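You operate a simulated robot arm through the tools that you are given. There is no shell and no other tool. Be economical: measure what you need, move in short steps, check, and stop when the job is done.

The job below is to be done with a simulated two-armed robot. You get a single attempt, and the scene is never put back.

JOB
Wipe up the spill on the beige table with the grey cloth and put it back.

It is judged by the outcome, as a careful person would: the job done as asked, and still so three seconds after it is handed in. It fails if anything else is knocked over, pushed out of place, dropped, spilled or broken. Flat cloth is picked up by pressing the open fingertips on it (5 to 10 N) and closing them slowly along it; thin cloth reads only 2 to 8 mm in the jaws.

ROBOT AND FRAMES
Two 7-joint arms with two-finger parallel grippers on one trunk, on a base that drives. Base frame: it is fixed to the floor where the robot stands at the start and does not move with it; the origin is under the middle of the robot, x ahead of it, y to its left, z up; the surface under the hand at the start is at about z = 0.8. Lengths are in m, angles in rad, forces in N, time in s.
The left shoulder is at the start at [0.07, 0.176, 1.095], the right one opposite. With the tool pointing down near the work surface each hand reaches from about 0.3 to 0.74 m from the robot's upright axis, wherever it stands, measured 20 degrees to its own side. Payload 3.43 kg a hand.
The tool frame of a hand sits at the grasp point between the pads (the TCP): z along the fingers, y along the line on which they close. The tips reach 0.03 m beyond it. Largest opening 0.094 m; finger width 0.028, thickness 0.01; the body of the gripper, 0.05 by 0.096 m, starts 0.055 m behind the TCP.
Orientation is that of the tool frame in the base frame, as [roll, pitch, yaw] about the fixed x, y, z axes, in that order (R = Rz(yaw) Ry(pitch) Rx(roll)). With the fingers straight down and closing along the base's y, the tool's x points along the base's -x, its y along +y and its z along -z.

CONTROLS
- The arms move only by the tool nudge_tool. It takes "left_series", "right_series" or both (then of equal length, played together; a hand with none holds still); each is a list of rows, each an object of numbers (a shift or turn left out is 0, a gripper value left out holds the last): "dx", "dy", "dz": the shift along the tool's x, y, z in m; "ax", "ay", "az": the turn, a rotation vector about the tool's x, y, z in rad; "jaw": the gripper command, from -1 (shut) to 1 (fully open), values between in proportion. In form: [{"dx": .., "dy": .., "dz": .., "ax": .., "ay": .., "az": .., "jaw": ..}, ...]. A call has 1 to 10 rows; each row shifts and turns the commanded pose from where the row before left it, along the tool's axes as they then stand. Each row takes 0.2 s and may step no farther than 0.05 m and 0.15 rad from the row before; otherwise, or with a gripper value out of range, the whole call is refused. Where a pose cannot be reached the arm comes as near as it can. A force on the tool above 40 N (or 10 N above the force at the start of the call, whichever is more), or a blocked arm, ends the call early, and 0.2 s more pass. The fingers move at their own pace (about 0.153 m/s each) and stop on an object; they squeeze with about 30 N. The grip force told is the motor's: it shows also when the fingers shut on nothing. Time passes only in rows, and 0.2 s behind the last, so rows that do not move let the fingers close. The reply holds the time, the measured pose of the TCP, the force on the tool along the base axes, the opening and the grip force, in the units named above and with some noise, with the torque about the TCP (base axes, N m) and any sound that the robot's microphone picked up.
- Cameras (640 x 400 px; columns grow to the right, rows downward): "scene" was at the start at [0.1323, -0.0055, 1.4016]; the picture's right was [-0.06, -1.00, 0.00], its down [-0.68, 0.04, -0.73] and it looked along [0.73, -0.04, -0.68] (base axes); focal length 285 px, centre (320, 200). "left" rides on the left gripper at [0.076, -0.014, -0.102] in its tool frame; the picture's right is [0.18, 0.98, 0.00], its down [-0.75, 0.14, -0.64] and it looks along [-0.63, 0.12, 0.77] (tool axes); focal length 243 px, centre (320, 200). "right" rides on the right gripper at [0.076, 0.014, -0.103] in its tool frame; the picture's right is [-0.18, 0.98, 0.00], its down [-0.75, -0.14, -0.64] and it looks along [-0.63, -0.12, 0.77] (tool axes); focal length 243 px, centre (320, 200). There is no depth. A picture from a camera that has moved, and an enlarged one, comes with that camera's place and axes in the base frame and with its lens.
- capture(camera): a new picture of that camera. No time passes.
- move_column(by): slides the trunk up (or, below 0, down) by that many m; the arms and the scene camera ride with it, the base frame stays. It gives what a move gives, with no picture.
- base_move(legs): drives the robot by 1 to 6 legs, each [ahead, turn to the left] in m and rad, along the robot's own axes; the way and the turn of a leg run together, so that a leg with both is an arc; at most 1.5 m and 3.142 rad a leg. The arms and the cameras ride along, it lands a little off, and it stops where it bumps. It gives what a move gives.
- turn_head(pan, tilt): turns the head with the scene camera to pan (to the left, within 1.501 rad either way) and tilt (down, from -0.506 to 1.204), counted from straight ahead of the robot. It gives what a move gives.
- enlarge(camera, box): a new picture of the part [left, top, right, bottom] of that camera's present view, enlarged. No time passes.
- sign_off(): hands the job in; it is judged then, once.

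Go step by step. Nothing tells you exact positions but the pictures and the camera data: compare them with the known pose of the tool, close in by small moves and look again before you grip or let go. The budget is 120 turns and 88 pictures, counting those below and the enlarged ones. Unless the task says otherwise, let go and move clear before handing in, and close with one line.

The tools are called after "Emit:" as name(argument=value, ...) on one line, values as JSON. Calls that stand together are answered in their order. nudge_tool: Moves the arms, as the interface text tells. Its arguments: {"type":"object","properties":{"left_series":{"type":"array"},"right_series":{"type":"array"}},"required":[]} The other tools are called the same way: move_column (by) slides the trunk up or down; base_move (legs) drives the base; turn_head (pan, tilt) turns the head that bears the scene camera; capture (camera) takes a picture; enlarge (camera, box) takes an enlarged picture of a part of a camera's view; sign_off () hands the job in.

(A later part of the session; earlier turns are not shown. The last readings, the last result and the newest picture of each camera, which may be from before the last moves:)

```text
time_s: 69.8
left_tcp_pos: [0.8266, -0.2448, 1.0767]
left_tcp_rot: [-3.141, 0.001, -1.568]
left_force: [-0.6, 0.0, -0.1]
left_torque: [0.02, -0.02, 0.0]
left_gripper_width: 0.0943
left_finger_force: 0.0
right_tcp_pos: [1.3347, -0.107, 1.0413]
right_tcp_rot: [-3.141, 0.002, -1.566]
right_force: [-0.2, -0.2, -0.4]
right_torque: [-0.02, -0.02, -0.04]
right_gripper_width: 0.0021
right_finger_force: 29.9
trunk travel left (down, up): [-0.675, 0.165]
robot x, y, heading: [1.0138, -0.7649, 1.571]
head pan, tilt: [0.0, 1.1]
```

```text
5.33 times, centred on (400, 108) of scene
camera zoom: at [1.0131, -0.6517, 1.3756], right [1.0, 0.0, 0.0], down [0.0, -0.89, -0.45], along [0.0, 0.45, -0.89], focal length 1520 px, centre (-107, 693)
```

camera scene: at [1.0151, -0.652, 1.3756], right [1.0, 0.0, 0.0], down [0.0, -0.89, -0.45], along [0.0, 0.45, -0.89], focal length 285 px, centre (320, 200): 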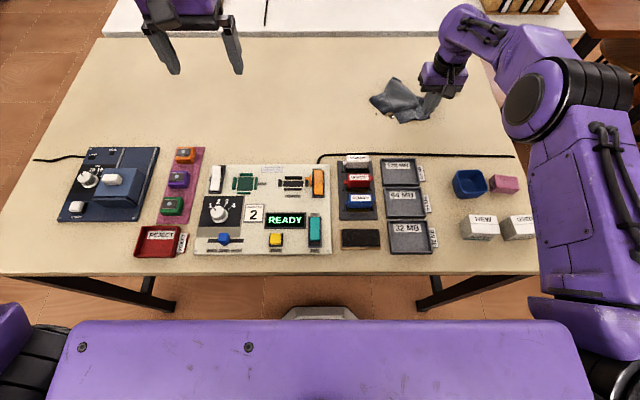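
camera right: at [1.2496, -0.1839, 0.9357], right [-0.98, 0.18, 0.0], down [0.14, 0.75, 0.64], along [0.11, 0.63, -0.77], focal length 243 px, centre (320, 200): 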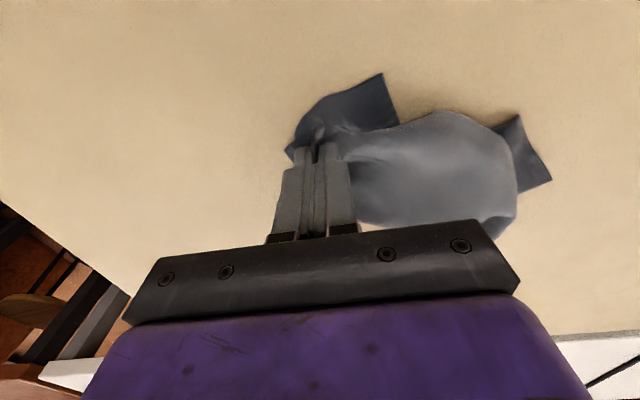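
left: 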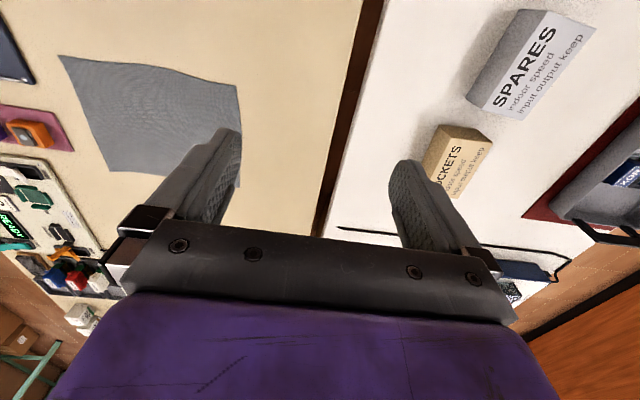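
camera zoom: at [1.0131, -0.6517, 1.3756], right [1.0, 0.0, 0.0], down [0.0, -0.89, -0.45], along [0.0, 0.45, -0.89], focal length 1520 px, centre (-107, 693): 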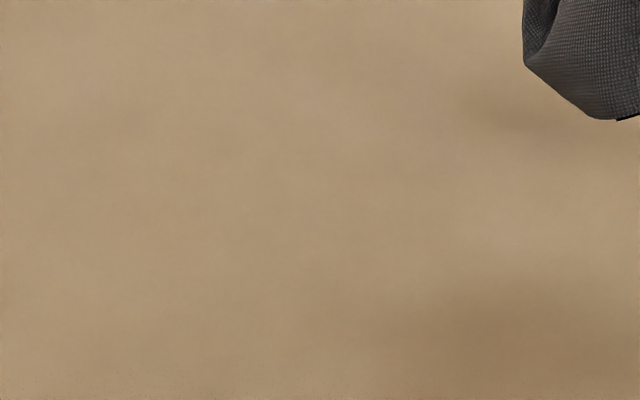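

The table is clean where the spill was. I'll take a full view to confirm, then raise and retract the hand for the trip back.

Emit:
nudge_tool(right_series=[{"dz": -0.045}, {"dz": -0.045}, {"dz": -0.04}, {"dx": 0.035, "dy": 0.03}, {"dx": 0.035, "dy": 0.03}, {"dx": 0.035, "dy": 0.03}, {"dx": 0.035, "dy": 0.03}, {"dx": 0.035, "dy": 0.03}, {}])

Emit:
capture(camera="scene")

Emit:
capture(camera="right")

```text
time_s: 71.8
left_tcp_pos: [0.8267, -0.2453, 1.0776]
left_tcp_rot: [-3.141, 0.0, -1.569]
left_force: [-0.1, -0.1, -1.2]
left_torque: [0.01, -0.01, -0.01]
left_gripper_width: 0.0941
left_finger_force: 0.1
right_tcp_pos: [1.2052, -0.3002, 1.1462]
right_tcp_rot: [3.14, 0.002, -1.567]
right_force: [0.2, 0.1, 0.5]
right_torque: [-0.01, -0.01, -0.05]
right_gripper_width: 0.002
right_finger_force: 29.7
right hand out of reach, approached as far as the arm can: row 2, 3
trunk travel left (down, up): [-0.675, 0.165]
robot x, y, heading: [1.0112, -0.765, 1.576]
head pan, tilt: [0.0, 1.1]
```

```text
60 pictures are left
camera scene: at [1.0144, -0.6508, 1.3755], right [1.0, 0.0, 0.0], down [0.0, -0.89, -0.45], along [0.0, 0.45, -0.89], focal length 285 px, centre (320, 200)
```

scene: 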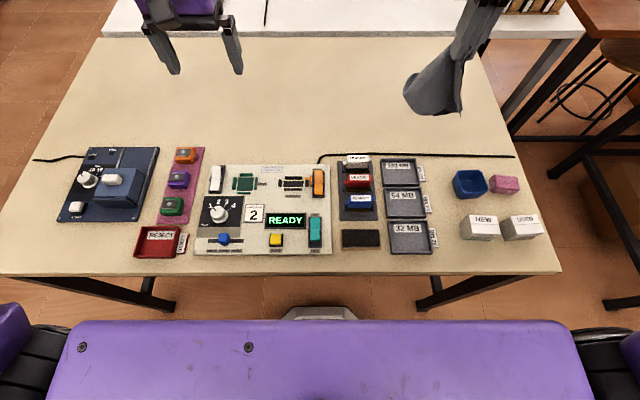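

```text
59 pictures are left
camera right: at [1.1903, -0.3754, 1.2494], right [-0.98, 0.18, 0.0], down [0.14, 0.75, 0.64], along [0.11, 0.63, -0.77], focal length 243 px, centre (320, 200)
```

right: 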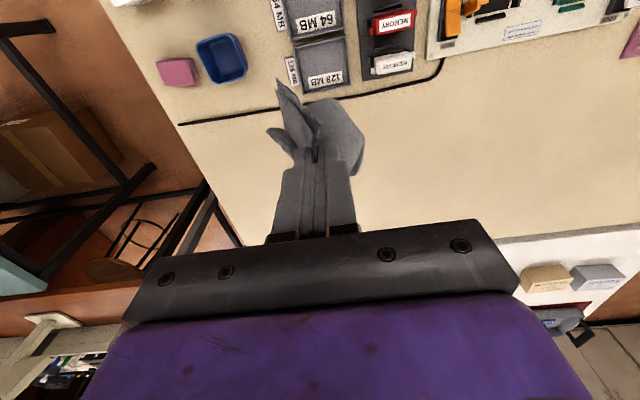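

The table is clean and everything else is in place. I'll lift a bit more, back off and turn to face along the table.

Emit:
nudge_tool(right_series=[{"dz": -0.04, "dy": 0.03}, {"dz": -0.03, "dy": 0.03}, {"dy": 0.03}])

Emit:
base_move(legs=[[-0.28, 0], [0, -1.575], [-1.28, 0]])

```text
time_s: 72.5
left_tcp_pos: [0.8268, -0.2447, 1.0772]
left_tcp_rot: [3.14, -0.001, -1.568]
left_force: [-0.3, -1.2, 0.7]
left_torque: [0.01, 0.03, 0.0]
left_gripper_width: 0.0939
left_finger_force: 0.0
right_tcp_pos: [1.1144, -0.3, 1.2182]
right_tcp_rot: [3.139, 0.002, -1.566]
right_force: [-0.2, -0.8, -0.1]
right_torque: [-0.03, 0.0, -0.04]
right_gripper_width: 0.0023
right_finger_force: 29.6
trunk travel left (down, up): [-0.675, 0.165]
robot x, y, heading: [1.0183, -0.7624, 1.576]
head pan, tilt: [0.0, 1.1]
```

```text
time_s: 84.4
left_tcp_pos: [0.2548, -0.8614, 1.0772]
left_tcp_rot: [-3.141, 0.0, 3.11]
left_force: [-0.5, -0.2, -0.1]
left_torque: [0.01, 0.02, 0.01]
left_gripper_width: 0.0942
left_finger_force: 0.0
right_tcp_pos: [0.1905, -1.1483, 1.217]
right_tcp_rot: [3.141, 0.002, 3.113]
right_force: [-0.3, 0.3, -0.4]
right_torque: [0.0, 0.05, 0.01]
right_gripper_width: 0.0021
right_finger_force: 30.4
trunk travel left (down, up): [-0.675, 0.165]
robot x, y, heading: [-0.2725, -1.0324, -0.026]
head pan, tilt: [0.0, 1.1]
```

I'm back at the corner. I'll reverse to the start line, turn to face the table and look before the last bit.

Emit:
base_move(legs=[[0, -1.545], [-1.03, 0], [0, 1.571]])

```text
time_s: 97.3
left_tcp_pos: [0.2544, 0.1768, 1.076]
left_tcp_rot: [-3.141, -0.002, 3.134]
left_force: [0.4, 0.4, -0.8]
left_torque: [0.0, 0.01, 0.03]
left_gripper_width: 0.0942
left_finger_force: 0.1
right_tcp_pos: [0.1956, -0.1112, 1.2171]
right_tcp_rot: [3.141, 0.002, 3.137]
right_force: [0.4, 0.6, -0.4]
right_torque: [0.01, 0.01, -0.04]
right_gripper_width: 0.0023
right_finger_force: 29.7
trunk travel left (down, up): [-0.675, 0.165]
robot x, y, heading: [-0.2665, -0.0062, -0.002]
head pan, tilt: [0.0, 1.1]
```

Well aligned. I'll drive forward to x ≈ 0.03.

Emit:
base_move(legs=[[0.3, 0.003]])

Emit:
turn_head(pan=-0.06, tilt=0.9)

Emit:
capture(camera="scene")

```text
time_s: 99.5
left_tcp_pos: [0.5649, 0.1726, 1.0765]
left_tcp_rot: [-3.141, 0.0, 3.131]
left_force: [-0.1, 0.1, 0.5]
left_torque: [-0.01, 0.0, -0.01]
left_gripper_width: 0.094
left_finger_force: 0.1
right_tcp_pos: [0.506, -0.1169, 1.2168]
right_tcp_rot: [3.138, 0.0, 3.133]
right_force: [1.1, -0.5, 0.0]
right_torque: [0.0, 0.04, 0.02]
right_gripper_width: 0.0021
right_finger_force: 30.0
trunk travel left (down, up): [-0.675, 0.165]
robot x, y, heading: [0.038, -0.0109, -0.007]
head pan, tilt: [0.0, 1.1]
stopped in leg 1: the robot was blocked; the commanded pose is now the measured one
```

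```text
time_s: 100.2
left_tcp_pos: [0.5628, 0.1711, 1.0771]
left_tcp_rot: [-3.141, -0.002, 3.129]
left_force: [-0.6, -0.1, 0.1]
left_torque: [-0.01, -0.02, 0.03]
left_gripper_width: 0.094
left_finger_force: 0.0
right_tcp_pos: [0.5037, -0.116, 1.218]
right_tcp_rot: [3.141, 0.004, 3.131]
right_force: [-0.2, 0.4, -0.2]
right_torque: [0.01, -0.01, -0.04]
right_gripper_width: 0.0022
right_finger_force: 29.9
trunk travel left (down, up): [-0.675, 0.165]
robot x, y, heading: [0.0382, -0.0099, -0.011]
head pan, tilt: [-0.059, 0.901]
```

```text
58 pictures are left
camera scene: at [0.165, -0.0142, 1.3894], right [-0.07, -1.0, 0.0], down [-0.78, 0.06, -0.62], along [0.62, -0.04, -0.78], focal length 285 px, centre (320, 200)
```

scene: 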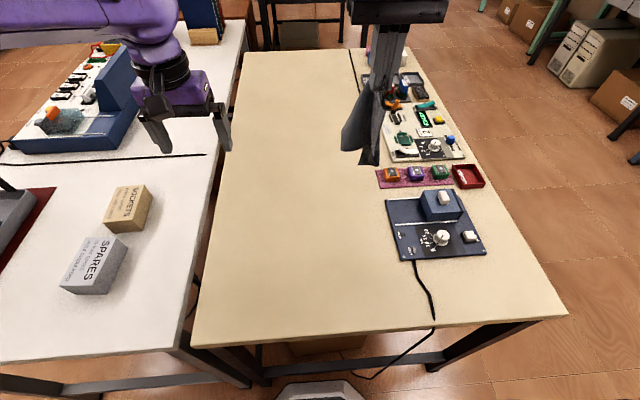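

The base touched something and stopped, but the table edge still reads x ≈ 0.295, so nothing shifted. I'll back off 2 cm and move the hand out over the far-edge line of the cloth's place.

Emit:
base_move(legs=[[-0.02, 0.008]])

Emit:
nudge_tool(right_series=[{"dz": 0.02, "dx": -0.035, "dy": 0.01}, {"dz": 0.02, "dx": -0.035, "dy": 0.01}, {"dz": 0.02, "dx": -0.035, "dy": 0.01}, {"dz": 0.02, "dx": -0.035, "dy": 0.01}, {"dz": 0.02, "dx": -0.035, "dy": 0.01}, {"dx": -0.045, "dy": 0.01}, {"dx": -0.045, "dy": 0.01}, {"dz": 0.02}, {}])

Emit:
capture(camera="scene")

Emit:
capture(camera="right")

```text
time_s: 101.0
left_tcp_pos: [0.5461, 0.1751, 1.0746]
left_tcp_rot: [-3.141, -0.003, 3.137]
left_force: [0.7, -0.3, 0.6]
left_torque: [0.0, 0.03, 0.0]
left_gripper_width: 0.094
left_finger_force: 0.0
right_tcp_pos: [0.4899, -0.1134, 1.2155]
right_tcp_rot: [3.138, -0.002, 3.14]
right_force: [0.7, 0.6, -0.4]
right_torque: [0.0, 0.03, -0.05]
right_gripper_width: 0.0023
right_finger_force: 29.5
trunk travel left (down, up): [-0.675, 0.165]
robot x, y, heading: [0.0215, -0.0115, -0.001]
head pan, tilt: [-0.059, 0.901]
```

```text
time_s: 103.0
left_tcp_pos: [0.5422, 0.176, 1.0762]
left_tcp_rot: [3.14, -0.002, 3.136]
left_force: [-0.1, 0.5, 0.1]
left_torque: [-0.01, -0.01, -0.01]
left_gripper_width: 0.094
left_finger_force: 0.1
right_tcp_pos: [0.6448, -0.0667, 1.1077]
right_tcp_rot: [3.14, 0.001, 3.141]
right_force: [0.0, 0.2, 0.0]
right_torque: [-0.03, -0.02, -0.04]
right_gripper_width: 0.0018
right_finger_force: 29.9
right hand out of reach, approached as far as the arm can: row 5, 6, 7
trunk travel left (down, up): [-0.675, 0.165]
robot x, y, heading: [0.0202, -0.0092, -0.005]
head pan, tilt: [-0.059, 0.901]
```

```text
57 pictures are left
camera scene: at [0.1454, -0.0131, 1.3894], right [-0.06, -1.0, 0.0], down [-0.78, 0.05, -0.62], along [0.62, -0.04, -0.78], focal length 285 px, centre (320, 200)
```

scene: 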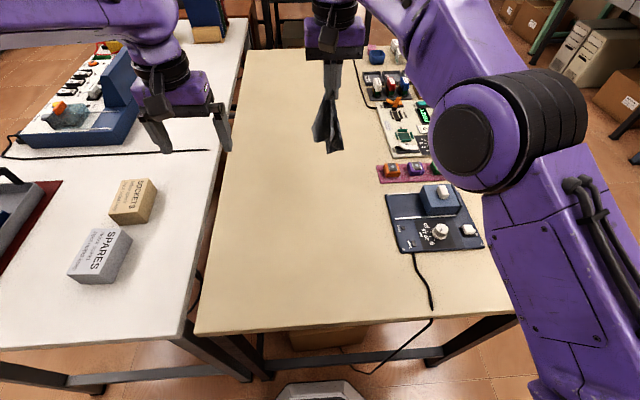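

```text
56 pictures are left
camera right: at [0.5676, -0.052, 1.2102], right [0.19, 0.98, 0.0], down [0.75, -0.14, 0.64], along [0.63, -0.12, -0.77], focal length 243 px, centre (320, 200)
```

right: 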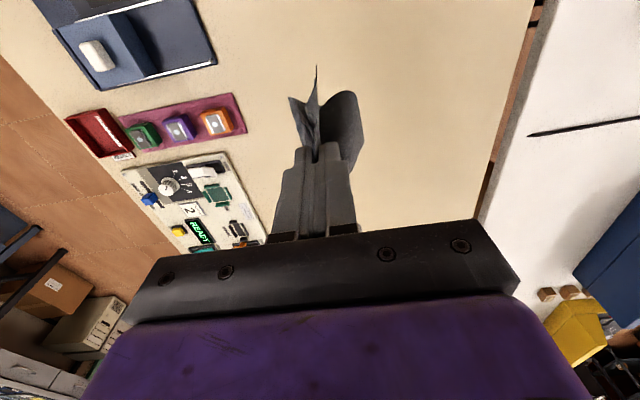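

The arm is at its reach limit at this height because the wrist sits above the shoulder. Raising the trunk will give more reach.

Emit:
move_column(by=0.13)

Emit:
nudge_tool(right_series=[{"dz": 0.04, "dy": 0.01}, {"dz": 0.04, "dy": 0.01}, {"dz": 0.04}, {"dx": -0.04}, {"dx": -0.04}, {"dx": -0.035}, {}])

```text
time_s: 104.6
left_tcp_pos: [0.5423, 0.1766, 1.2063]
left_tcp_rot: [-3.141, 0.001, 3.136]
left_force: [0.3, -0.5, -0.3]
left_torque: [0.0, 0.01, 0.01]
left_gripper_width: 0.0942
left_finger_force: 0.0
right_tcp_pos: [0.6451, -0.0659, 1.2375]
right_tcp_rot: [3.139, 0.001, 3.139]
right_force: [0.7, -0.3, -0.4]
right_torque: [0.02, 0.02, -0.01]
right_gripper_width: 0.0024
right_finger_force: 30.0
trunk travel left (down, up): [-0.805, 0.035]
robot x, y, heading: [0.0209, -0.0081, -0.003]
head pan, tilt: [-0.059, 0.901]
```

```text
time_s: 106.2
left_tcp_pos: [0.5428, 0.1748, 1.2058]
left_tcp_rot: [3.141, -0.001, 3.138]
left_force: [0.6, -0.5, -0.2]
left_torque: [-0.01, 0.0, 0.03]
left_gripper_width: 0.0937
left_finger_force: 0.1
right_tcp_pos: [0.6783, -0.053, 1.1138]
right_tcp_rot: [3.14, -0.001, 3.141]
right_force: [0.0, -0.3, 0.7]
right_torque: [0.02, 0.0, 0.0]
right_gripper_width: 0.0021
right_finger_force: 30.0
right hand out of reach, approached as far as the arm can: row 4, 5, 6
trunk travel left (down, up): [-0.805, 0.035]
robot x, y, heading: [0.0204, -0.0067, -0.005]
head pan, tilt: [-0.059, 0.901]
```

Emit:
nudge_tool(right_series=[{"dz": 0.035}, {"dz": 0.035}, {"dx": -0.03}, {"dx": -0.03}, {"dx": -0.02}, {}])

Emit:
capture(camera="scene")

Emit:
capture(camera="right")

```text
time_s: 107.6
left_tcp_pos: [0.5431, 0.1764, 1.2073]
left_tcp_rot: [3.141, 0.0, 3.136]
left_force: [-0.3, -0.6, -0.3]
left_torque: [0.01, 0.02, -0.05]
left_gripper_width: 0.0936
left_finger_force: 0.1
right_tcp_pos: [0.6824, -0.0527, 1.044]
right_tcp_rot: [3.141, 0.002, 3.139]
right_force: [-0.1, 0.7, -0.5]
right_torque: [-0.01, 0.0, 0.0]
right_gripper_width: 0.0021
right_finger_force: 30.2
right hand out of reach, approached as far as the arm can: row 3, 4, 5
trunk travel left (down, up): [-0.805, 0.035]
robot x, y, heading: [0.0213, -0.0094, -0.003]
head pan, tilt: [-0.059, 0.901]
```

```text
55 pictures are left
camera scene: at [0.1454, -0.0132, 1.5194], right [-0.06, -1.0, 0.0], down [-0.78, 0.05, -0.62], along [0.62, -0.04, -0.78], focal length 285 px, centre (320, 200)
```

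scene: 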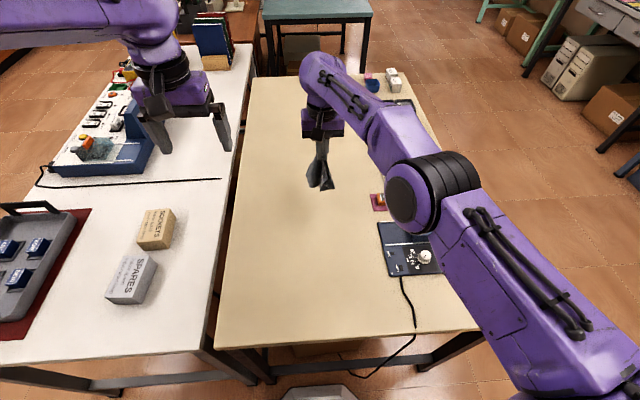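

```text
54 pictures are left
camera right: at [0.6056, -0.0378, 1.1462], right [0.19, 0.98, 0.0], down [0.75, -0.14, 0.64], along [0.63, -0.12, -0.77], focal length 243 px, centre (320, 200)
```

right: 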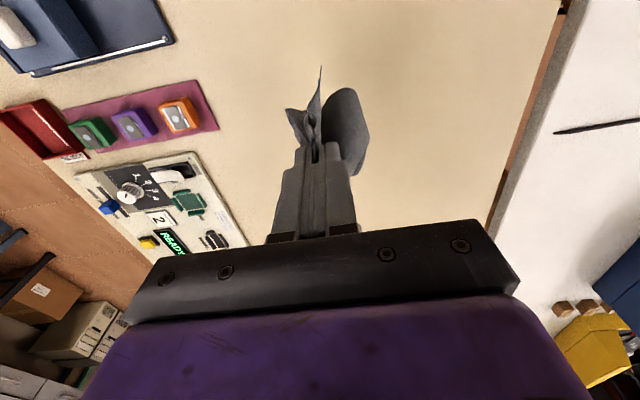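

Reach stops at x ≈ 0.68 with the tool straight down. Tilting the fingers outward brings the wrist back, so I'll tilt by about 0.4 rad and then extend.

Emit:
nudge_tool(right_series=[{"ay": -0.14}, {"ay": -0.14}, {"ay": -0.14}, {}])

Emit:
nudge_tool(right_series=[{"dx": -0.0274, "dz": 0.0122}, {"dx": -0.0274, "dz": 0.0122}, {"dx": -0.0183, "dz": 0.0081}, {}])

Emit:
capture(camera="right")

Emit:
capture(camera="scene")

```text
time_s: 108.6
left_tcp_pos: [0.5431, 0.1759, 1.2065]
left_tcp_rot: [3.14, 0.0, 3.135]
left_force: [-0.2, -1.1, 0.4]
left_torque: [0.01, 0.06, -0.01]
left_gripper_width: 0.0938
left_finger_force: 0.0
right_tcp_pos: [0.6844, -0.0582, 1.0393]
right_tcp_rot: [3.135, 0.417, 3.129]
right_force: [-0.3, 1.0, -0.3]
right_torque: [0.02, -0.02, -0.04]
right_gripper_width: 0.0017
right_finger_force: 29.7
trunk travel left (down, up): [-0.805, 0.035]
robot x, y, heading: [0.0214, -0.0081, -0.002]
head pan, tilt: [-0.059, 0.901]
```

```text
time_s: 109.6
left_tcp_pos: [0.542, 0.1765, 1.2076]
left_tcp_rot: [-3.141, 0.0, 3.136]
left_force: [-0.6, 0.1, -1.1]
left_torque: [0.0, -0.02, 0.01]
left_gripper_width: 0.0939
left_finger_force: 0.1
right_tcp_pos: [0.7604, -0.0564, 1.0412]
right_tcp_rot: [3.14, 0.422, 3.14]
right_force: [0.4, 0.7, -1.0]
right_torque: [-0.02, -0.02, 0.01]
right_gripper_width: 0.002
right_finger_force: 30.1
right hand out of reach, approached as far as the arm can: row 3
trunk travel left (down, up): [-0.805, 0.035]
robot x, y, heading: [0.0179, -0.0083, -0.003]
head pan, tilt: [-0.059, 0.901]
```

```text
53 pictures are left
camera right: at [0.6484, -0.0415, 1.104], right [0.17, 0.98, 0.08], down [0.42, -0.14, 0.89], along [0.89, -0.12, -0.44], focal length 243 px, centre (320, 200)
```

right: 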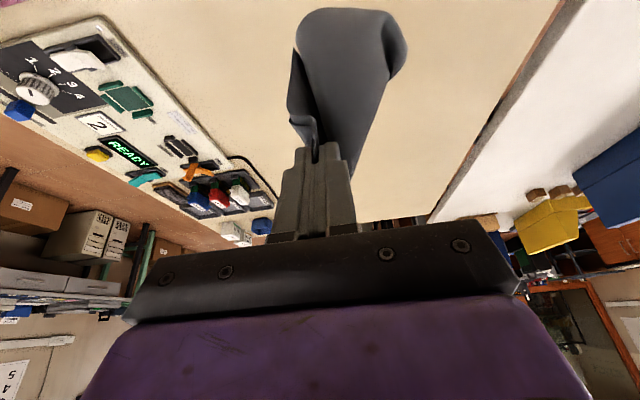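

```text
52 pictures are left
camera scene: at [0.1448, -0.0127, 1.5195], right [-0.06, -1.0, 0.0], down [-0.78, 0.05, -0.62], along [0.62, -0.04, -0.78], focal length 285 px, centre (320, 200)
```

scene: 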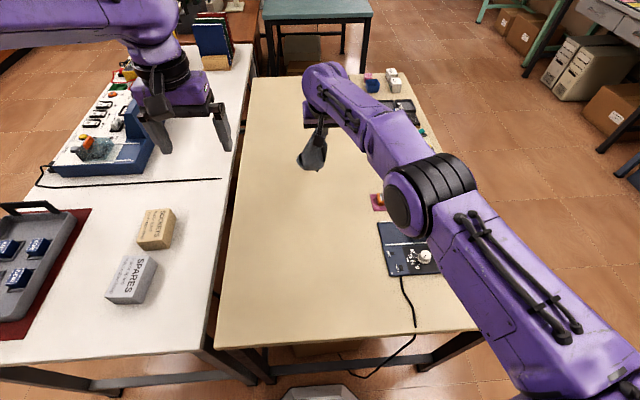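

The hand is now above the far-edge line at x ≈ 0.76. I'll lower on a diagonal toward the robot so the cloth lays out behind the fingers.

Emit:
nudge_tool(right_series=[{"dx": 0.0082, "dz": 0.0183, "dy": 0.009}, {}, {"dx": 0.0272, "dz": 0.0119}, {"dx": 0.0272, "dz": 0.0119}, {"dx": 0.0272, "dz": 0.0119}, {}])

Emit:
capture(camera="scene")

Emit:
capture(camera="right")

```text
time_s: 111.0
left_tcp_pos: [0.5425, 0.1776, 1.2069]
left_tcp_rot: [-3.141, 0.001, 3.136]
left_force: [-0.8, -0.3, 0.4]
left_torque: [-0.01, 0.0, 0.0]
left_gripper_width: 0.0941
left_finger_force: 0.0
right_tcp_pos: [0.6993, -0.0461, 0.955]
right_tcp_rot: [3.138, 0.422, 3.139]
right_force: [-0.9, -0.1, 0.0]
right_torque: [-0.03, 0.0, -0.01]
right_gripper_width: 0.0021
right_finger_force: 29.7
trunk travel left (down, up): [-0.805, 0.035]
robot x, y, heading: [0.0199, -0.0078, -0.006]
head pan, tilt: [-0.059, 0.901]
```

```text
51 pictures are left
camera scene: at [0.1453, -0.0131, 1.5194], right [-0.06, -1.0, 0.0], down [-0.78, 0.05, -0.62], along [0.62, -0.04, -0.78], focal length 285 px, centre (320, 200)
```

scene: 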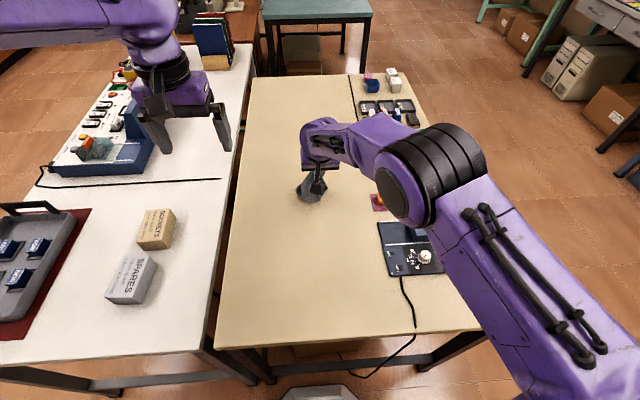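

```text
50 pictures are left
camera right: at [0.5872, -0.031, 1.0179], right [0.17, 0.98, 0.08], down [0.42, -0.14, 0.89], along [0.89, -0.12, -0.44], focal length 243 px, centre (320, 200)
```

right: 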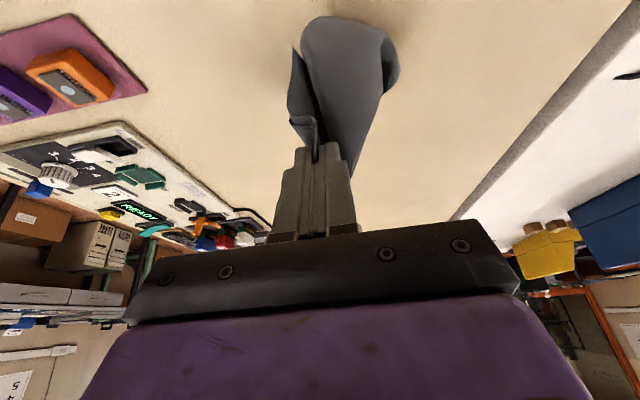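

The cloth is just starting to land at x ≈ 0.75. I'll keep the same diagonal and tilt until the tips are close to the table.

Emit:
nudge_tool(right_series=[{"dx": 0.0264, "dz": 0.0101}, {"dx": 0.0264, "dz": 0.0101}, {"dx": 0.0264, "dz": 0.0101}, {"dx": 0.0264, "dz": 0.0101}, {"dx": 0.0264, "dz": 0.0101}, {}])

Emit:
capture(camera="scene")

Emit:
capture(camera="right")

```text
time_s: 112.4
left_tcp_pos: [0.5412, 0.1764, 1.2075]
left_tcp_rot: [3.141, -0.001, 3.136]
left_force: [0.2, 0.2, -0.7]
left_torque: [0.0, 0.0, 0.01]
left_gripper_width: 0.0941
left_finger_force: 0.1
right_tcp_pos: [0.6001, -0.0459, 0.8545]
right_tcp_rot: [3.137, 0.421, 3.139]
right_force: [0.6, -0.7, 0.6]
right_torque: [-0.04, -0.02, 0.0]
right_gripper_width: 0.0021
right_finger_force: 29.5
trunk travel left (down, up): [-0.805, 0.035]
robot x, y, heading: [0.0233, -0.0075, -0.004]
head pan, tilt: [-0.059, 0.901]
```

```text
49 pictures are left
camera scene: at [0.1456, -0.013, 1.5194], right [-0.06, -1.0, 0.0], down [-0.78, 0.05, -0.62], along [0.62, -0.04, -0.78], focal length 285 px, centre (320, 200)
```

scene: 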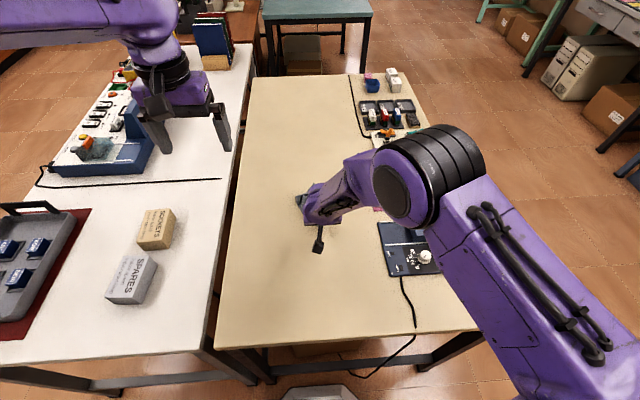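

```text
48 pictures are left
camera right: at [0.4878, -0.0303, 0.9182], right [0.17, 0.98, 0.08], down [0.42, -0.14, 0.89], along [0.89, -0.12, -0.44], focal length 243 px, centre (320, 200)
```

right: 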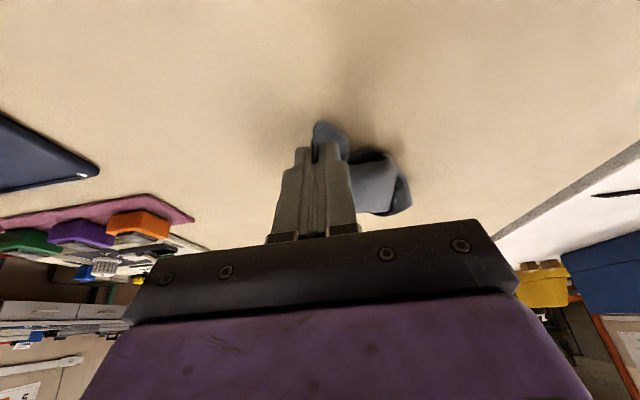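

The cloth looks bunched narrow behind the fingers. I'll look from the left hand's camera before letting go.

Emit:
capture(camera="left")

```text
47 pictures are left
camera left: at [0.466, 0.1616, 1.3086], right [-0.18, 0.98, 0.0], down [0.75, 0.14, 0.64], along [0.63, 0.12, -0.77], focal length 243 px, centre (320, 200)
```

left: 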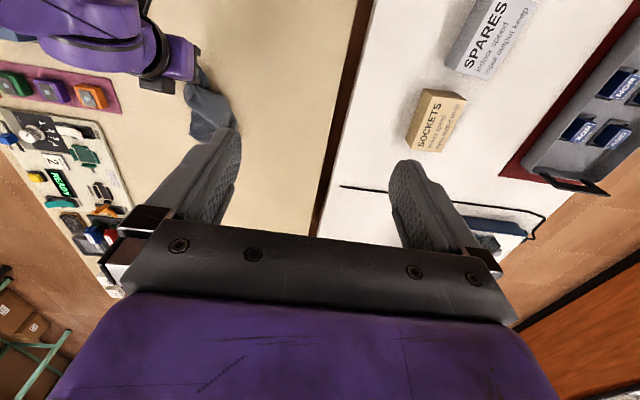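

The cloth spans about x 0.60–0.74 but is folded narrow. I'll lower the last bit, release, draw back and look at how it lies.

Emit:
nudge_tool(right_series=[{"dx": 0.0219, "dz": 0.0122}, {}, {"jaw": -0.6}, {"jaw": -0.3}, {"jaw": -0.1}, {}, {"dz": -0.03}, {"dz": -0.04}, {"dz": -0.045}, {"dz": -0.045}])

Emit:
nudge_tool(right_series=[{"ay": 0.14}, {"ay": 0.14}, {"ay": 0.14}, {"dy": -0.04}, {"dy": -0.04}, {"dy": -0.04, "dz": -0.02}, {"dx": 0.03}, {}])

Emit:
capture(camera="scene")

Emit:
capture(camera="left")

```text
time_s: 114.6
left_tcp_pos: [0.5415, 0.1761, 1.2067]
left_tcp_rot: [-3.141, 0.0, 3.135]
left_force: [0.4, -0.3, 0.4]
left_torque: [-0.01, 0.0, -0.04]
left_gripper_width: 0.0937
left_finger_force: 0.1
right_tcp_pos: [0.4672, -0.0553, 0.8916]
right_tcp_rot: [3.128, 0.209, 3.105]
right_force: [0.2, -0.1, 0.1]
right_torque: [-0.03, 0.04, -0.01]
right_gripper_width: 0.0424
right_finger_force: 0.0
trunk travel left (down, up): [-0.805, 0.035]
robot x, y, heading: [0.0196, -0.0066, -0.001]
head pan, tilt: [-0.059, 0.901]
stopped in row 10 (right hand): the arm was blocked; the commanded pose is now the measured one
```

```text
time_s: 116.4
left_tcp_pos: [0.543, 0.1761, 1.2061]
left_tcp_rot: [-3.14, 0.001, 3.136]
left_force: [0.0, -0.1, 0.3]
left_torque: [-0.01, -0.01, 0.0]
left_gripper_width: 0.0939
left_finger_force: 0.0
right_tcp_pos: [0.4404, -0.1717, 0.9153]
right_tcp_rot: [3.131, -0.212, 3.113]
right_force: [0.0, -0.4, -0.8]
right_torque: [-0.02, 0.01, -0.02]
right_gripper_width: 0.0427
right_finger_force: 0.2
trunk travel left (down, up): [-0.805, 0.035]
robot x, y, heading: [0.0187, -0.009, -0.003]
head pan, tilt: [-0.059, 0.901]
```

```text
46 pictures are left
camera scene: at [0.1462, -0.013, 1.5193], right [-0.06, -1.0, 0.0], down [-0.78, 0.05, -0.62], along [0.62, -0.04, -0.78], focal length 285 px, centre (320, 200)
```

scene: 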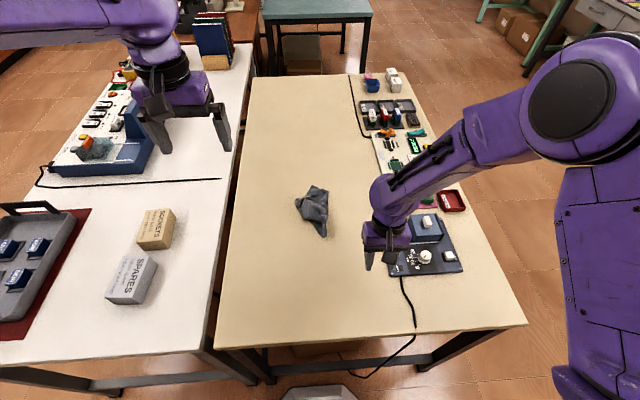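

```text
45 pictures are left
camera left: at [0.4664, 0.1616, 1.3084], right [-0.18, 0.98, 0.0], down [0.75, 0.14, 0.64], along [0.63, 0.12, -0.77], focal length 243 px, centre (320, 200)
```

left: 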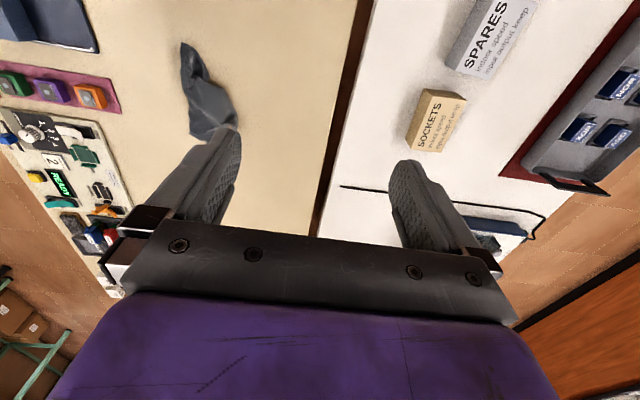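

The cloth is back in its place but rumpled. I'll look closely to decide how to spread it.

Emit:
nudge_tool(right_series=[{"ay": 0.1, "dz": -0.04}, {"ay": 0.1, "dz": -0.04}, {"dz": -0.04}])

Emit:
enlarge(camera="scene", box=[272, 170, 352, 250])

Emit:
enlarge(camera="left", box=[150, 20, 270, 150])

```text
time_s: 117.2
left_tcp_pos: [0.5425, 0.176, 1.2062]
left_tcp_rot: [3.141, 0.0, 3.137]
left_force: [0.2, 0.8, -0.4]
left_torque: [0.01, -0.02, -0.02]
left_gripper_width: 0.094
left_finger_force: 0.0
right_tcp_pos: [0.4763, -0.178, 1.028]
right_tcp_rot: [3.131, -0.411, 3.116]
right_force: [0.0, 0.1, 0.5]
right_torque: [0.01, -0.01, 0.03]
right_gripper_width: 0.0421
right_finger_force: 0.0
trunk travel left (down, up): [-0.805, 0.035]
robot x, y, heading: [0.0166, -0.0075, -0.007]
head pan, tilt: [-0.059, 0.901]
```

```text
5.00 times, centred on (312, 210) of scene
camera zoom: at [0.1449, -0.013, 1.5194], right [-0.06, -1.0, 0.0], down [-0.78, 0.05, -0.62], along [0.62, -0.04, -0.78], focal length 1425 px, centre (360, 150)
```

zoom: 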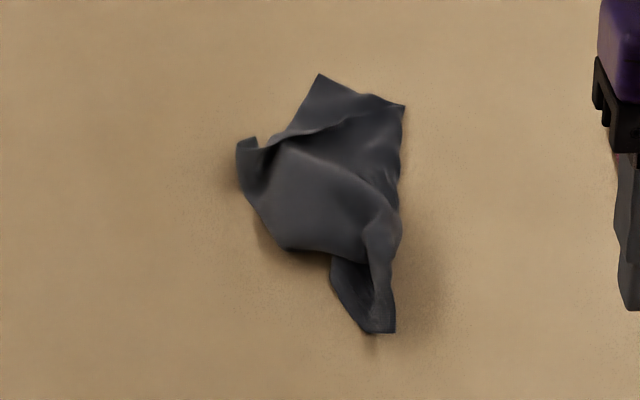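

```text
3.08 times, centred on (210, 85) of left
camera zoom: at [0.4654, 0.1615, 1.3088], right [-0.18, 0.98, 0.0], down [0.75, 0.14, 0.64], along [0.63, 0.12, -0.77], focal length 746 px, centre (658, 554)
```

zoom: 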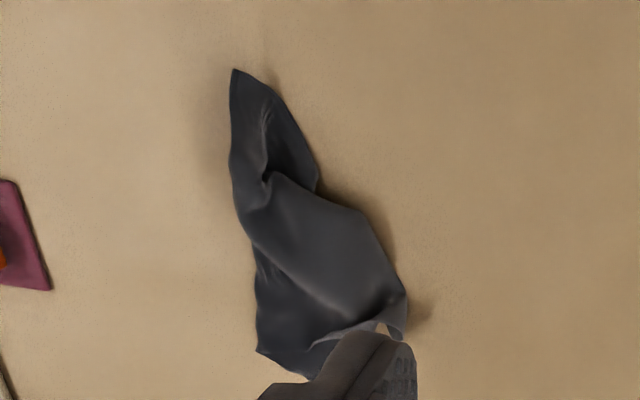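

Most of the cloth is where it belongs, but it is folded, with a left corner turned up near (0.725, 0.02). I'll straighten the right hand out of the way, lower the trunk and bring the left hand over that corner to pull it open.

Emit:
nudge_tool(right_series=[{"ay": -0.14, "dz": -0.02}, {"ay": -0.14, "dz": -0.02}, {"ay": -0.13, "dz": -0.02}, {"dz": -0.03, "dx": 0.04}, {"dz": -0.03, "dx": 0.04, "dy": -0.01}, {"dz": -0.03, "dx": 0.03, "dy": -0.01}])

Emit:
move_column(by=-0.1)

Emit:
nudge_tool(left_series=[{"dz": 0.03, "dx": -0.03, "dy": -0.03, "jaw": 0.0}, {"dz": 0.03, "dx": -0.03, "dy": -0.03}, {"dz": 0.03, "dx": -0.03, "dy": -0.03}, {"dz": 0.03, "dx": -0.03, "dy": -0.03}, {"dz": 0.03, "dx": -0.02, "dy": -0.03}, {}])

Emit:
capture(camera="left")

```text
refused: row 5 steps farther than a row can; nothing moved
```

```text
time_s: 118.6
left_tcp_pos: [0.5422, 0.1755, 1.1064]
left_tcp_rot: [3.141, 0.001, 3.137]
left_force: [0.6, -0.2, -0.2]
left_torque: [0.0, 0.0, 0.0]
left_gripper_width: 0.0942
left_finger_force: 0.2
right_tcp_pos: [0.4766, -0.1783, 0.9294]
right_tcp_rot: [3.13, -0.411, 3.115]
right_force: [-0.2, 0.4, -0.2]
right_torque: [0.0, 0.01, 0.03]
right_gripper_width: 0.0424
right_finger_force: 0.0
trunk travel left (down, up): [-0.705, 0.135]
robot x, y, heading: [0.0194, -0.0083, -0.002]
head pan, tilt: [-0.059, 0.901]
```

```text
refused: row 1 steps farther than a row can; nothing moved
```

```text
42 pictures are left
camera left: at [0.4657, 0.1614, 1.2088], right [-0.18, 0.98, 0.0], down [0.75, 0.14, 0.64], along [0.63, 0.12, -0.77], focal length 243 px, centre (320, 200)
```

left: 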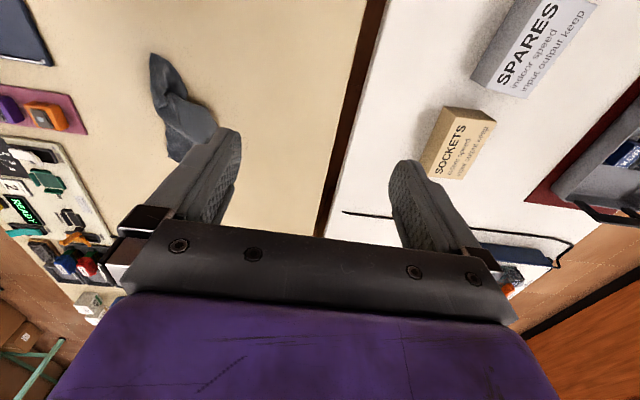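

Those moves were refused for step size, and nothing was touched. I'll redo them with smaller steps.

Emit:
nudge_tool(right_series=[{"ay": -0.14, "dz": -0.02}, {"ay": -0.14, "dz": -0.02}, {"ay": -0.13, "dz": -0.02}, {"dz": -0.03, "dx": 0.03}, {"dz": -0.03, "dx": 0.03, "dy": -0.01}, {"dz": -0.03, "dx": 0.03, "dy": -0.01}], left_series=[{"dx": -0.0263, "dy": -0.0242, "dz": 0.026, "jaw": 0.0}, {"dx": -0.0263, "dy": -0.0242, "dz": 0.026}, {"dx": -0.0263, "dy": -0.0242, "dz": 0.026}, {"dx": -0.0263, "dy": -0.0242, "dz": 0.026}, {"dx": -0.0263, "dy": -0.0242, "dz": 0.026}, {"dx": -0.0263, "dy": -0.0242, "dz": 0.026}])

Emit:
capture(camera="left")

Emit:
capture(camera="scene")

```text
time_s: 120.0
left_tcp_pos: [0.6871, 0.0379, 0.9529]
left_tcp_rot: [3.138, -0.004, 3.135]
left_force: [-0.2, 0.1, 0.9]
left_torque: [0.03, 0.03, -0.02]
left_gripper_width: 0.0471
left_finger_force: 0.0
left hand out of reach, approached as far as the arm can: row 6
right_tcp_pos: [0.3996, -0.2008, 1.0764]
right_tcp_rot: [3.131, 0.0, 3.111]
right_force: [-0.3, -0.8, -0.4]
right_torque: [0.04, 0.0, 0.02]
right_gripper_width: 0.0424
right_finger_force: 0.0
trunk travel left (down, up): [-0.705, 0.135]
robot x, y, heading: [0.0207, -0.0095, -0.002]
head pan, tilt: [-0.059, 0.901]
```

```text
41 pictures are left
camera left: at [0.6111, 0.0227, 1.0558], right [-0.18, 0.98, 0.01], down [0.76, 0.13, 0.64], along [0.63, 0.12, -0.77], focal length 243 px, centre (320, 200)
```

left: 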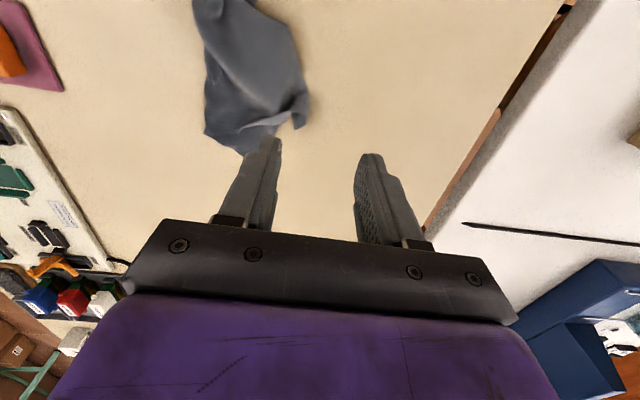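

```text
40 pictures are left
camera scene: at [0.1472, -0.0185, 1.4193], right [-0.06, -1.0, 0.0], down [-0.78, 0.05, -0.62], along [0.62, -0.04, -0.78], focal length 285 px, centre (320, 200)
```

scene: 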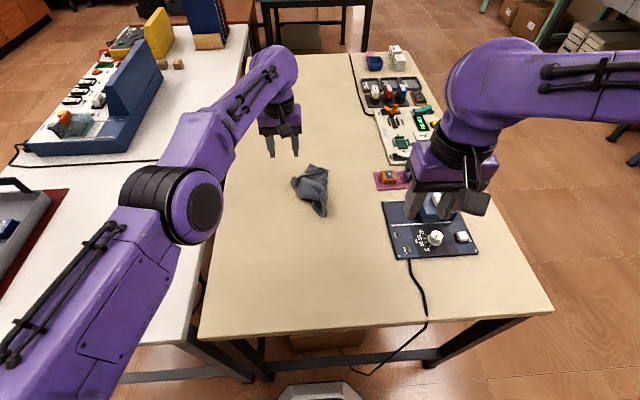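

The upturned corner is at about (0.706, 0.022). I'll lower the left hand around it.

Emit:
nudge_tool(left_series=[{"dy": -0.016, "dz": 0.03}, {"dz": 0.03, "dx": -0.012}, {"dz": 0.025, "dx": -0.008}, {"dz": 0.02}, {}])

Emit:
capture(camera="left")

```text
time_s: 121.2
left_tcp_pos: [0.6837, 0.049, 0.8483]
left_tcp_rot: [-3.141, 0.0, 3.138]
left_force: [-0.5, 0.6, 0.5]
left_torque: [-0.02, 0.03, 0.03]
left_gripper_width: 0.0468
left_finger_force: 0.0
left hand out of reach, approached as far as the arm can: row 1, 2, 3
right_tcp_pos: [0.3978, -0.1977, 1.0769]
right_tcp_rot: [3.132, 0.002, 3.11]
right_force: [0.2, 0.1, 0.3]
right_torque: [-0.03, -0.01, -0.02]
right_gripper_width: 0.0424
right_finger_force: 0.0
trunk travel left (down, up): [-0.705, 0.135]
robot x, y, heading: [0.0208, -0.0092, 0.0]
head pan, tilt: [-0.059, 0.901]
```

```text
39 pictures are left
camera left: at [0.6067, 0.0348, 0.9505], right [-0.18, 0.98, 0.0], down [0.75, 0.14, 0.64], along [0.63, 0.12, -0.77], focal length 243 px, centre (320, 200)
```

left: 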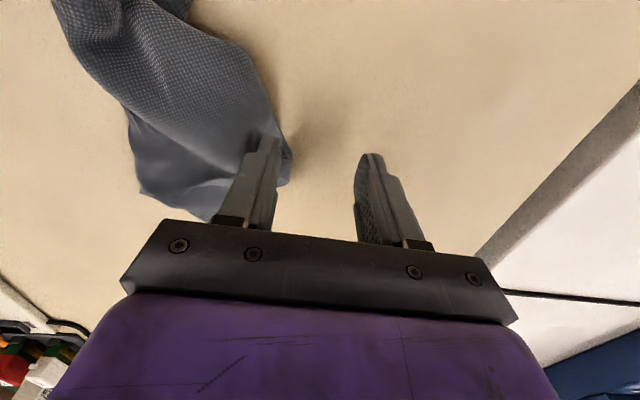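

The left hand is at its reach limit too, so I'll lift a little, tilt the fingers outward and come in again.

Emit:
nudge_tool(left_series=[{"dz": -0.045}, {"ay": -0.14}, {"ay": -0.14}, {"ay": -0.14}, {"dy": -0.013}, {"dy": -0.013, "dx": -0.01}, {}])

Emit:
capture(camera="left")

```text
time_s: 122.8
left_tcp_pos: [0.6965, 0.023, 0.8991]
left_tcp_rot: [-3.141, 0.42, 3.135]
left_force: [-0.3, 0.6, 0.5]
left_torque: [-0.02, -0.04, 0.01]
left_gripper_width: 0.0471
left_finger_force: 0.0
right_tcp_pos: [0.3988, -0.1961, 1.077]
right_tcp_rot: [3.131, 0.001, 3.109]
right_force: [0.2, 0.1, -0.2]
right_torque: [-0.02, -0.02, -0.01]
right_gripper_width: 0.0425
right_finger_force: 0.0
trunk travel left (down, up): [-0.705, 0.135]
robot x, y, heading: [0.0209, -0.0078, -0.003]
head pan, tilt: [-0.059, 0.901]
```

```text
38 pictures are left
camera left: at [0.5839, 0.0076, 0.9607], right [-0.16, 0.98, -0.07], down [0.43, 0.14, 0.89], along [0.89, 0.11, -0.44], focal length 243 px, centre (320, 200)
```

left: 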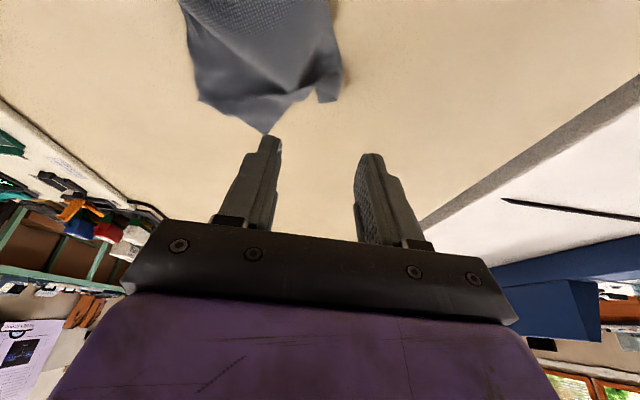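

The corner reads (0.711, 0.020), so I'll go straight down around it and then close slowly.

Emit:
nudge_tool(left_series=[{"dx": 0.011, "dz": 0.03}, {"dx": 0.0085, "dz": 0.022, "dy": -0.003}, {"dx": 0.0026, "dz": 0.006}, {}])

Emit:
capture(camera="left")

```text
time_s: 123.8
left_tcp_pos: [0.6997, 0.0186, 0.8369]
left_tcp_rot: [3.141, 0.419, 3.136]
left_force: [0.7, -0.3, 0.2]
left_torque: [-0.04, -0.02, 0.04]
left_gripper_width: 0.0469
left_finger_force: 0.0
right_tcp_pos: [0.3989, -0.1972, 1.0786]
right_tcp_rot: [3.131, -0.002, 3.111]
right_force: [0.2, -0.5, -0.1]
right_torque: [0.0, -0.02, 0.0]
right_gripper_width: 0.0425
right_finger_force: 0.0
trunk travel left (down, up): [-0.705, 0.135]
robot x, y, heading: [0.022, -0.0103, -0.001]
head pan, tilt: [-0.059, 0.901]
```

```text
37 pictures are left
camera left: at [0.5877, 0.004, 0.8977], right [-0.16, 0.98, -0.07], down [0.43, 0.14, 0.89], along [0.89, 0.11, -0.44], focal length 243 px, centre (320, 200)
```

left: 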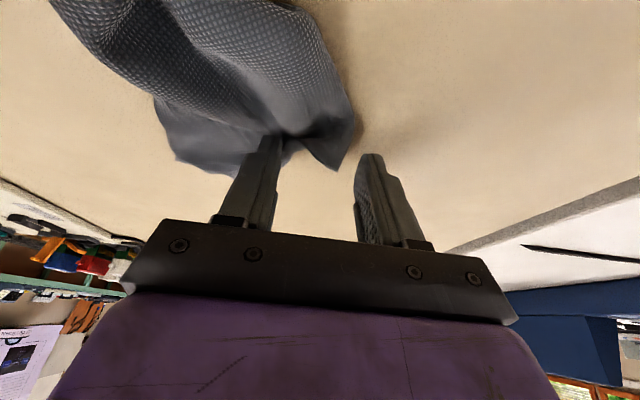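

The corner is between the fingers. I'll go a touch lower and close.

Emit:
nudge_tool(left_series=[{"dx": 0.0014, "dz": 0.003}, {"jaw": -0.2}, {"jaw": -0.4}, {"jaw": -0.6}, {"jaw": -0.8}, {"jaw": -1}, {}, {}])

Emit:
capture(camera="left")

```text
time_s: 125.6
left_tcp_pos: [0.6988, 0.0183, 0.8341]
left_tcp_rot: [-3.141, 0.421, 3.137]
left_force: [0.7, -0.8, 12.4]
left_torque: [-0.12, -0.08, -0.01]
left_gripper_width: 0.0024
left_finger_force: 29.9
right_tcp_pos: [0.3979, -0.1967, 1.0783]
right_tcp_rot: [3.133, 0.001, 3.11]
right_force: [-0.5, 0.6, 0.1]
right_torque: [-0.03, 0.0, 0.03]
right_gripper_width: 0.0423
right_finger_force: 0.0
trunk travel left (down, up): [-0.705, 0.135]
robot x, y, heading: [0.0195, -0.0098, -0.006]
head pan, tilt: [-0.059, 0.901]
```

```text
36 pictures are left
camera left: at [0.5861, 0.0041, 0.896], right [-0.16, 0.98, -0.08], down [0.42, 0.14, 0.89], along [0.89, 0.11, -0.44], focal length 243 px, centre (320, 200)
```

left: 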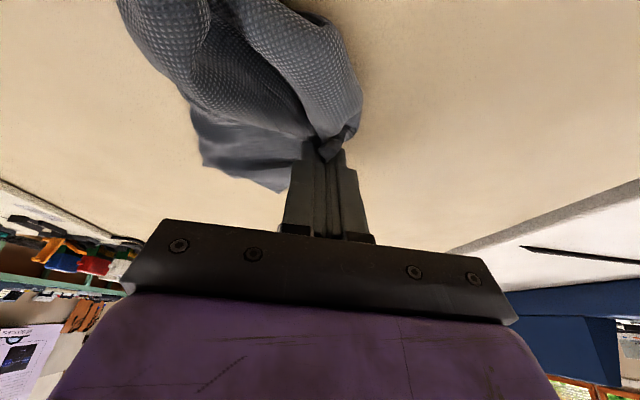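

The corner is gripped. I'll lift it slightly, draw it to +y and see how the cloth unfolds.

Emit:
nudge_tool(left_series=[{"dx": -0.014, "dz": -0.031}, {"dy": 0.02}, {"dy": 0.02}, {"dy": 0.02}, {}])

Emit:
enlarge(camera="scene", box=[240, 130, 360, 230])

Emit:
capture(camera="right")

```text
time_s: 126.8
left_tcp_pos: [0.7002, 0.0804, 0.8666]
left_tcp_rot: [3.141, 0.421, 3.138]
left_force: [-0.4, 0.3, 0.2]
left_torque: [0.02, 0.0, 0.02]
left_gripper_width: 0.0024
left_finger_force: 30.0
right_tcp_pos: [0.3989, -0.1968, 1.0774]
right_tcp_rot: [3.129, -0.001, 3.111]
right_force: [1.0, -0.3, 0.3]
right_torque: [-0.05, 0.02, 0.04]
right_gripper_width: 0.0425
right_finger_force: 0.0
trunk travel left (down, up): [-0.705, 0.135]
robot x, y, heading: [0.0184, -0.0063, 0.001]
head pan, tilt: [-0.059, 0.901]
```

```text
4.00 times, centred on (300, 180) of scene
camera zoom: at [0.1456, -0.0137, 1.4194], right [-0.06, -1.0, 0.0], down [-0.78, 0.05, -0.62], along [0.62, -0.04, -0.78], focal length 1140 px, centre (400, 280)
```

zoom: 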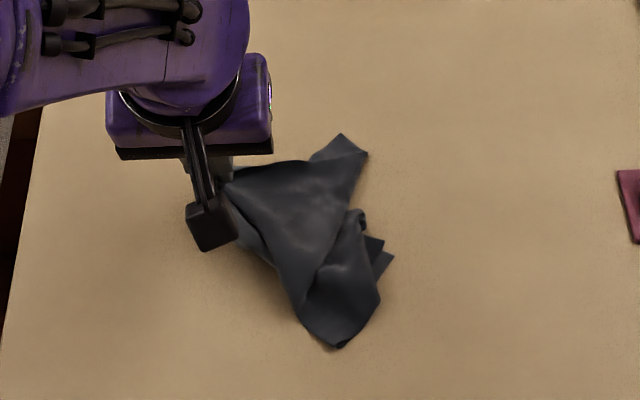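

```text
34 pictures are left
camera right: at [0.323, -0.1804, 1.1807], right [0.21, 0.98, 0.01], down [0.75, -0.17, 0.64], along [0.63, -0.13, -0.77], focal length 243 px, centre (320, 200)
```

right: 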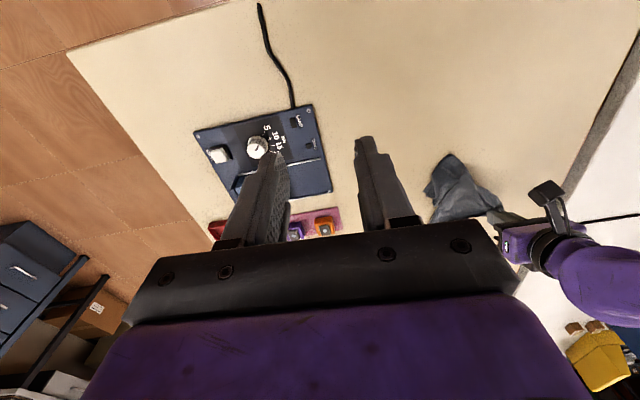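

That opened it a good deal. Now the right hand should take the two small corners on the right, near (0.655, -0.045), while the left holds.

Emit:
nudge_tool(right_series=[{"dx": -0.031, "dy": 0.02, "dz": 0.021}, {"dx": -0.031, "dy": 0.02, "dz": 0.021}, {"dx": -0.031, "dy": 0.02, "dz": 0.021}, {"dx": -0.031, "dy": 0.02, "dz": 0.021}, {"dx": -0.031, "dy": 0.02, "dz": 0.021}, {"dx": -0.031, "dy": 0.02, "dz": 0.021}, {"dx": -0.031, "dy": 0.02, "dz": 0.021}, {"dx": -0.028, "dy": 0.015, "dz": 0.021}, {}])

Emit:
capture(camera="right")

```text
time_s: 128.8
left_tcp_pos: [0.6993, 0.0805, 0.8676]
left_tcp_rot: [3.141, 0.421, 3.137]
left_force: [0.0, 0.0, 0.3]
left_torque: [-0.01, 0.0, -0.02]
left_gripper_width: 0.0025
left_finger_force: 29.8
right_tcp_pos: [0.6483, -0.0485, 0.9092]
right_tcp_rot: [3.131, -0.001, 3.11]
right_force: [-0.7, -0.4, 0.2]
right_torque: [-0.04, -0.02, -0.04]
right_gripper_width: 0.0423
right_finger_force: 0.0
trunk travel left (down, up): [-0.705, 0.135]
robot x, y, heading: [0.0188, -0.0094, -0.002]
head pan, tilt: [-0.059, 0.901]
```

```text
33 pictures are left
camera right: at [0.5718, -0.0324, 1.0125], right [0.21, 0.98, 0.01], down [0.75, -0.17, 0.64], along [0.63, -0.13, -0.77], focal length 243 px, centre (320, 200)
```

right: 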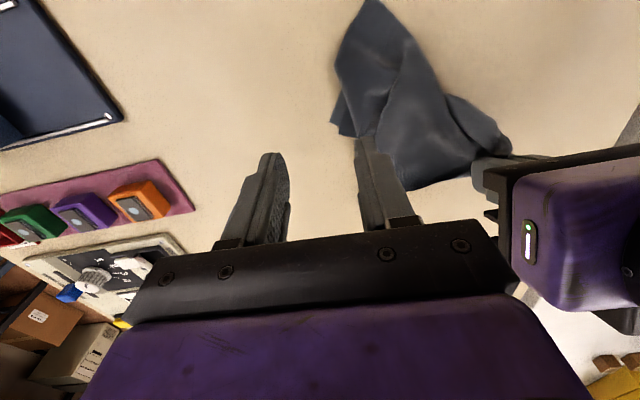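

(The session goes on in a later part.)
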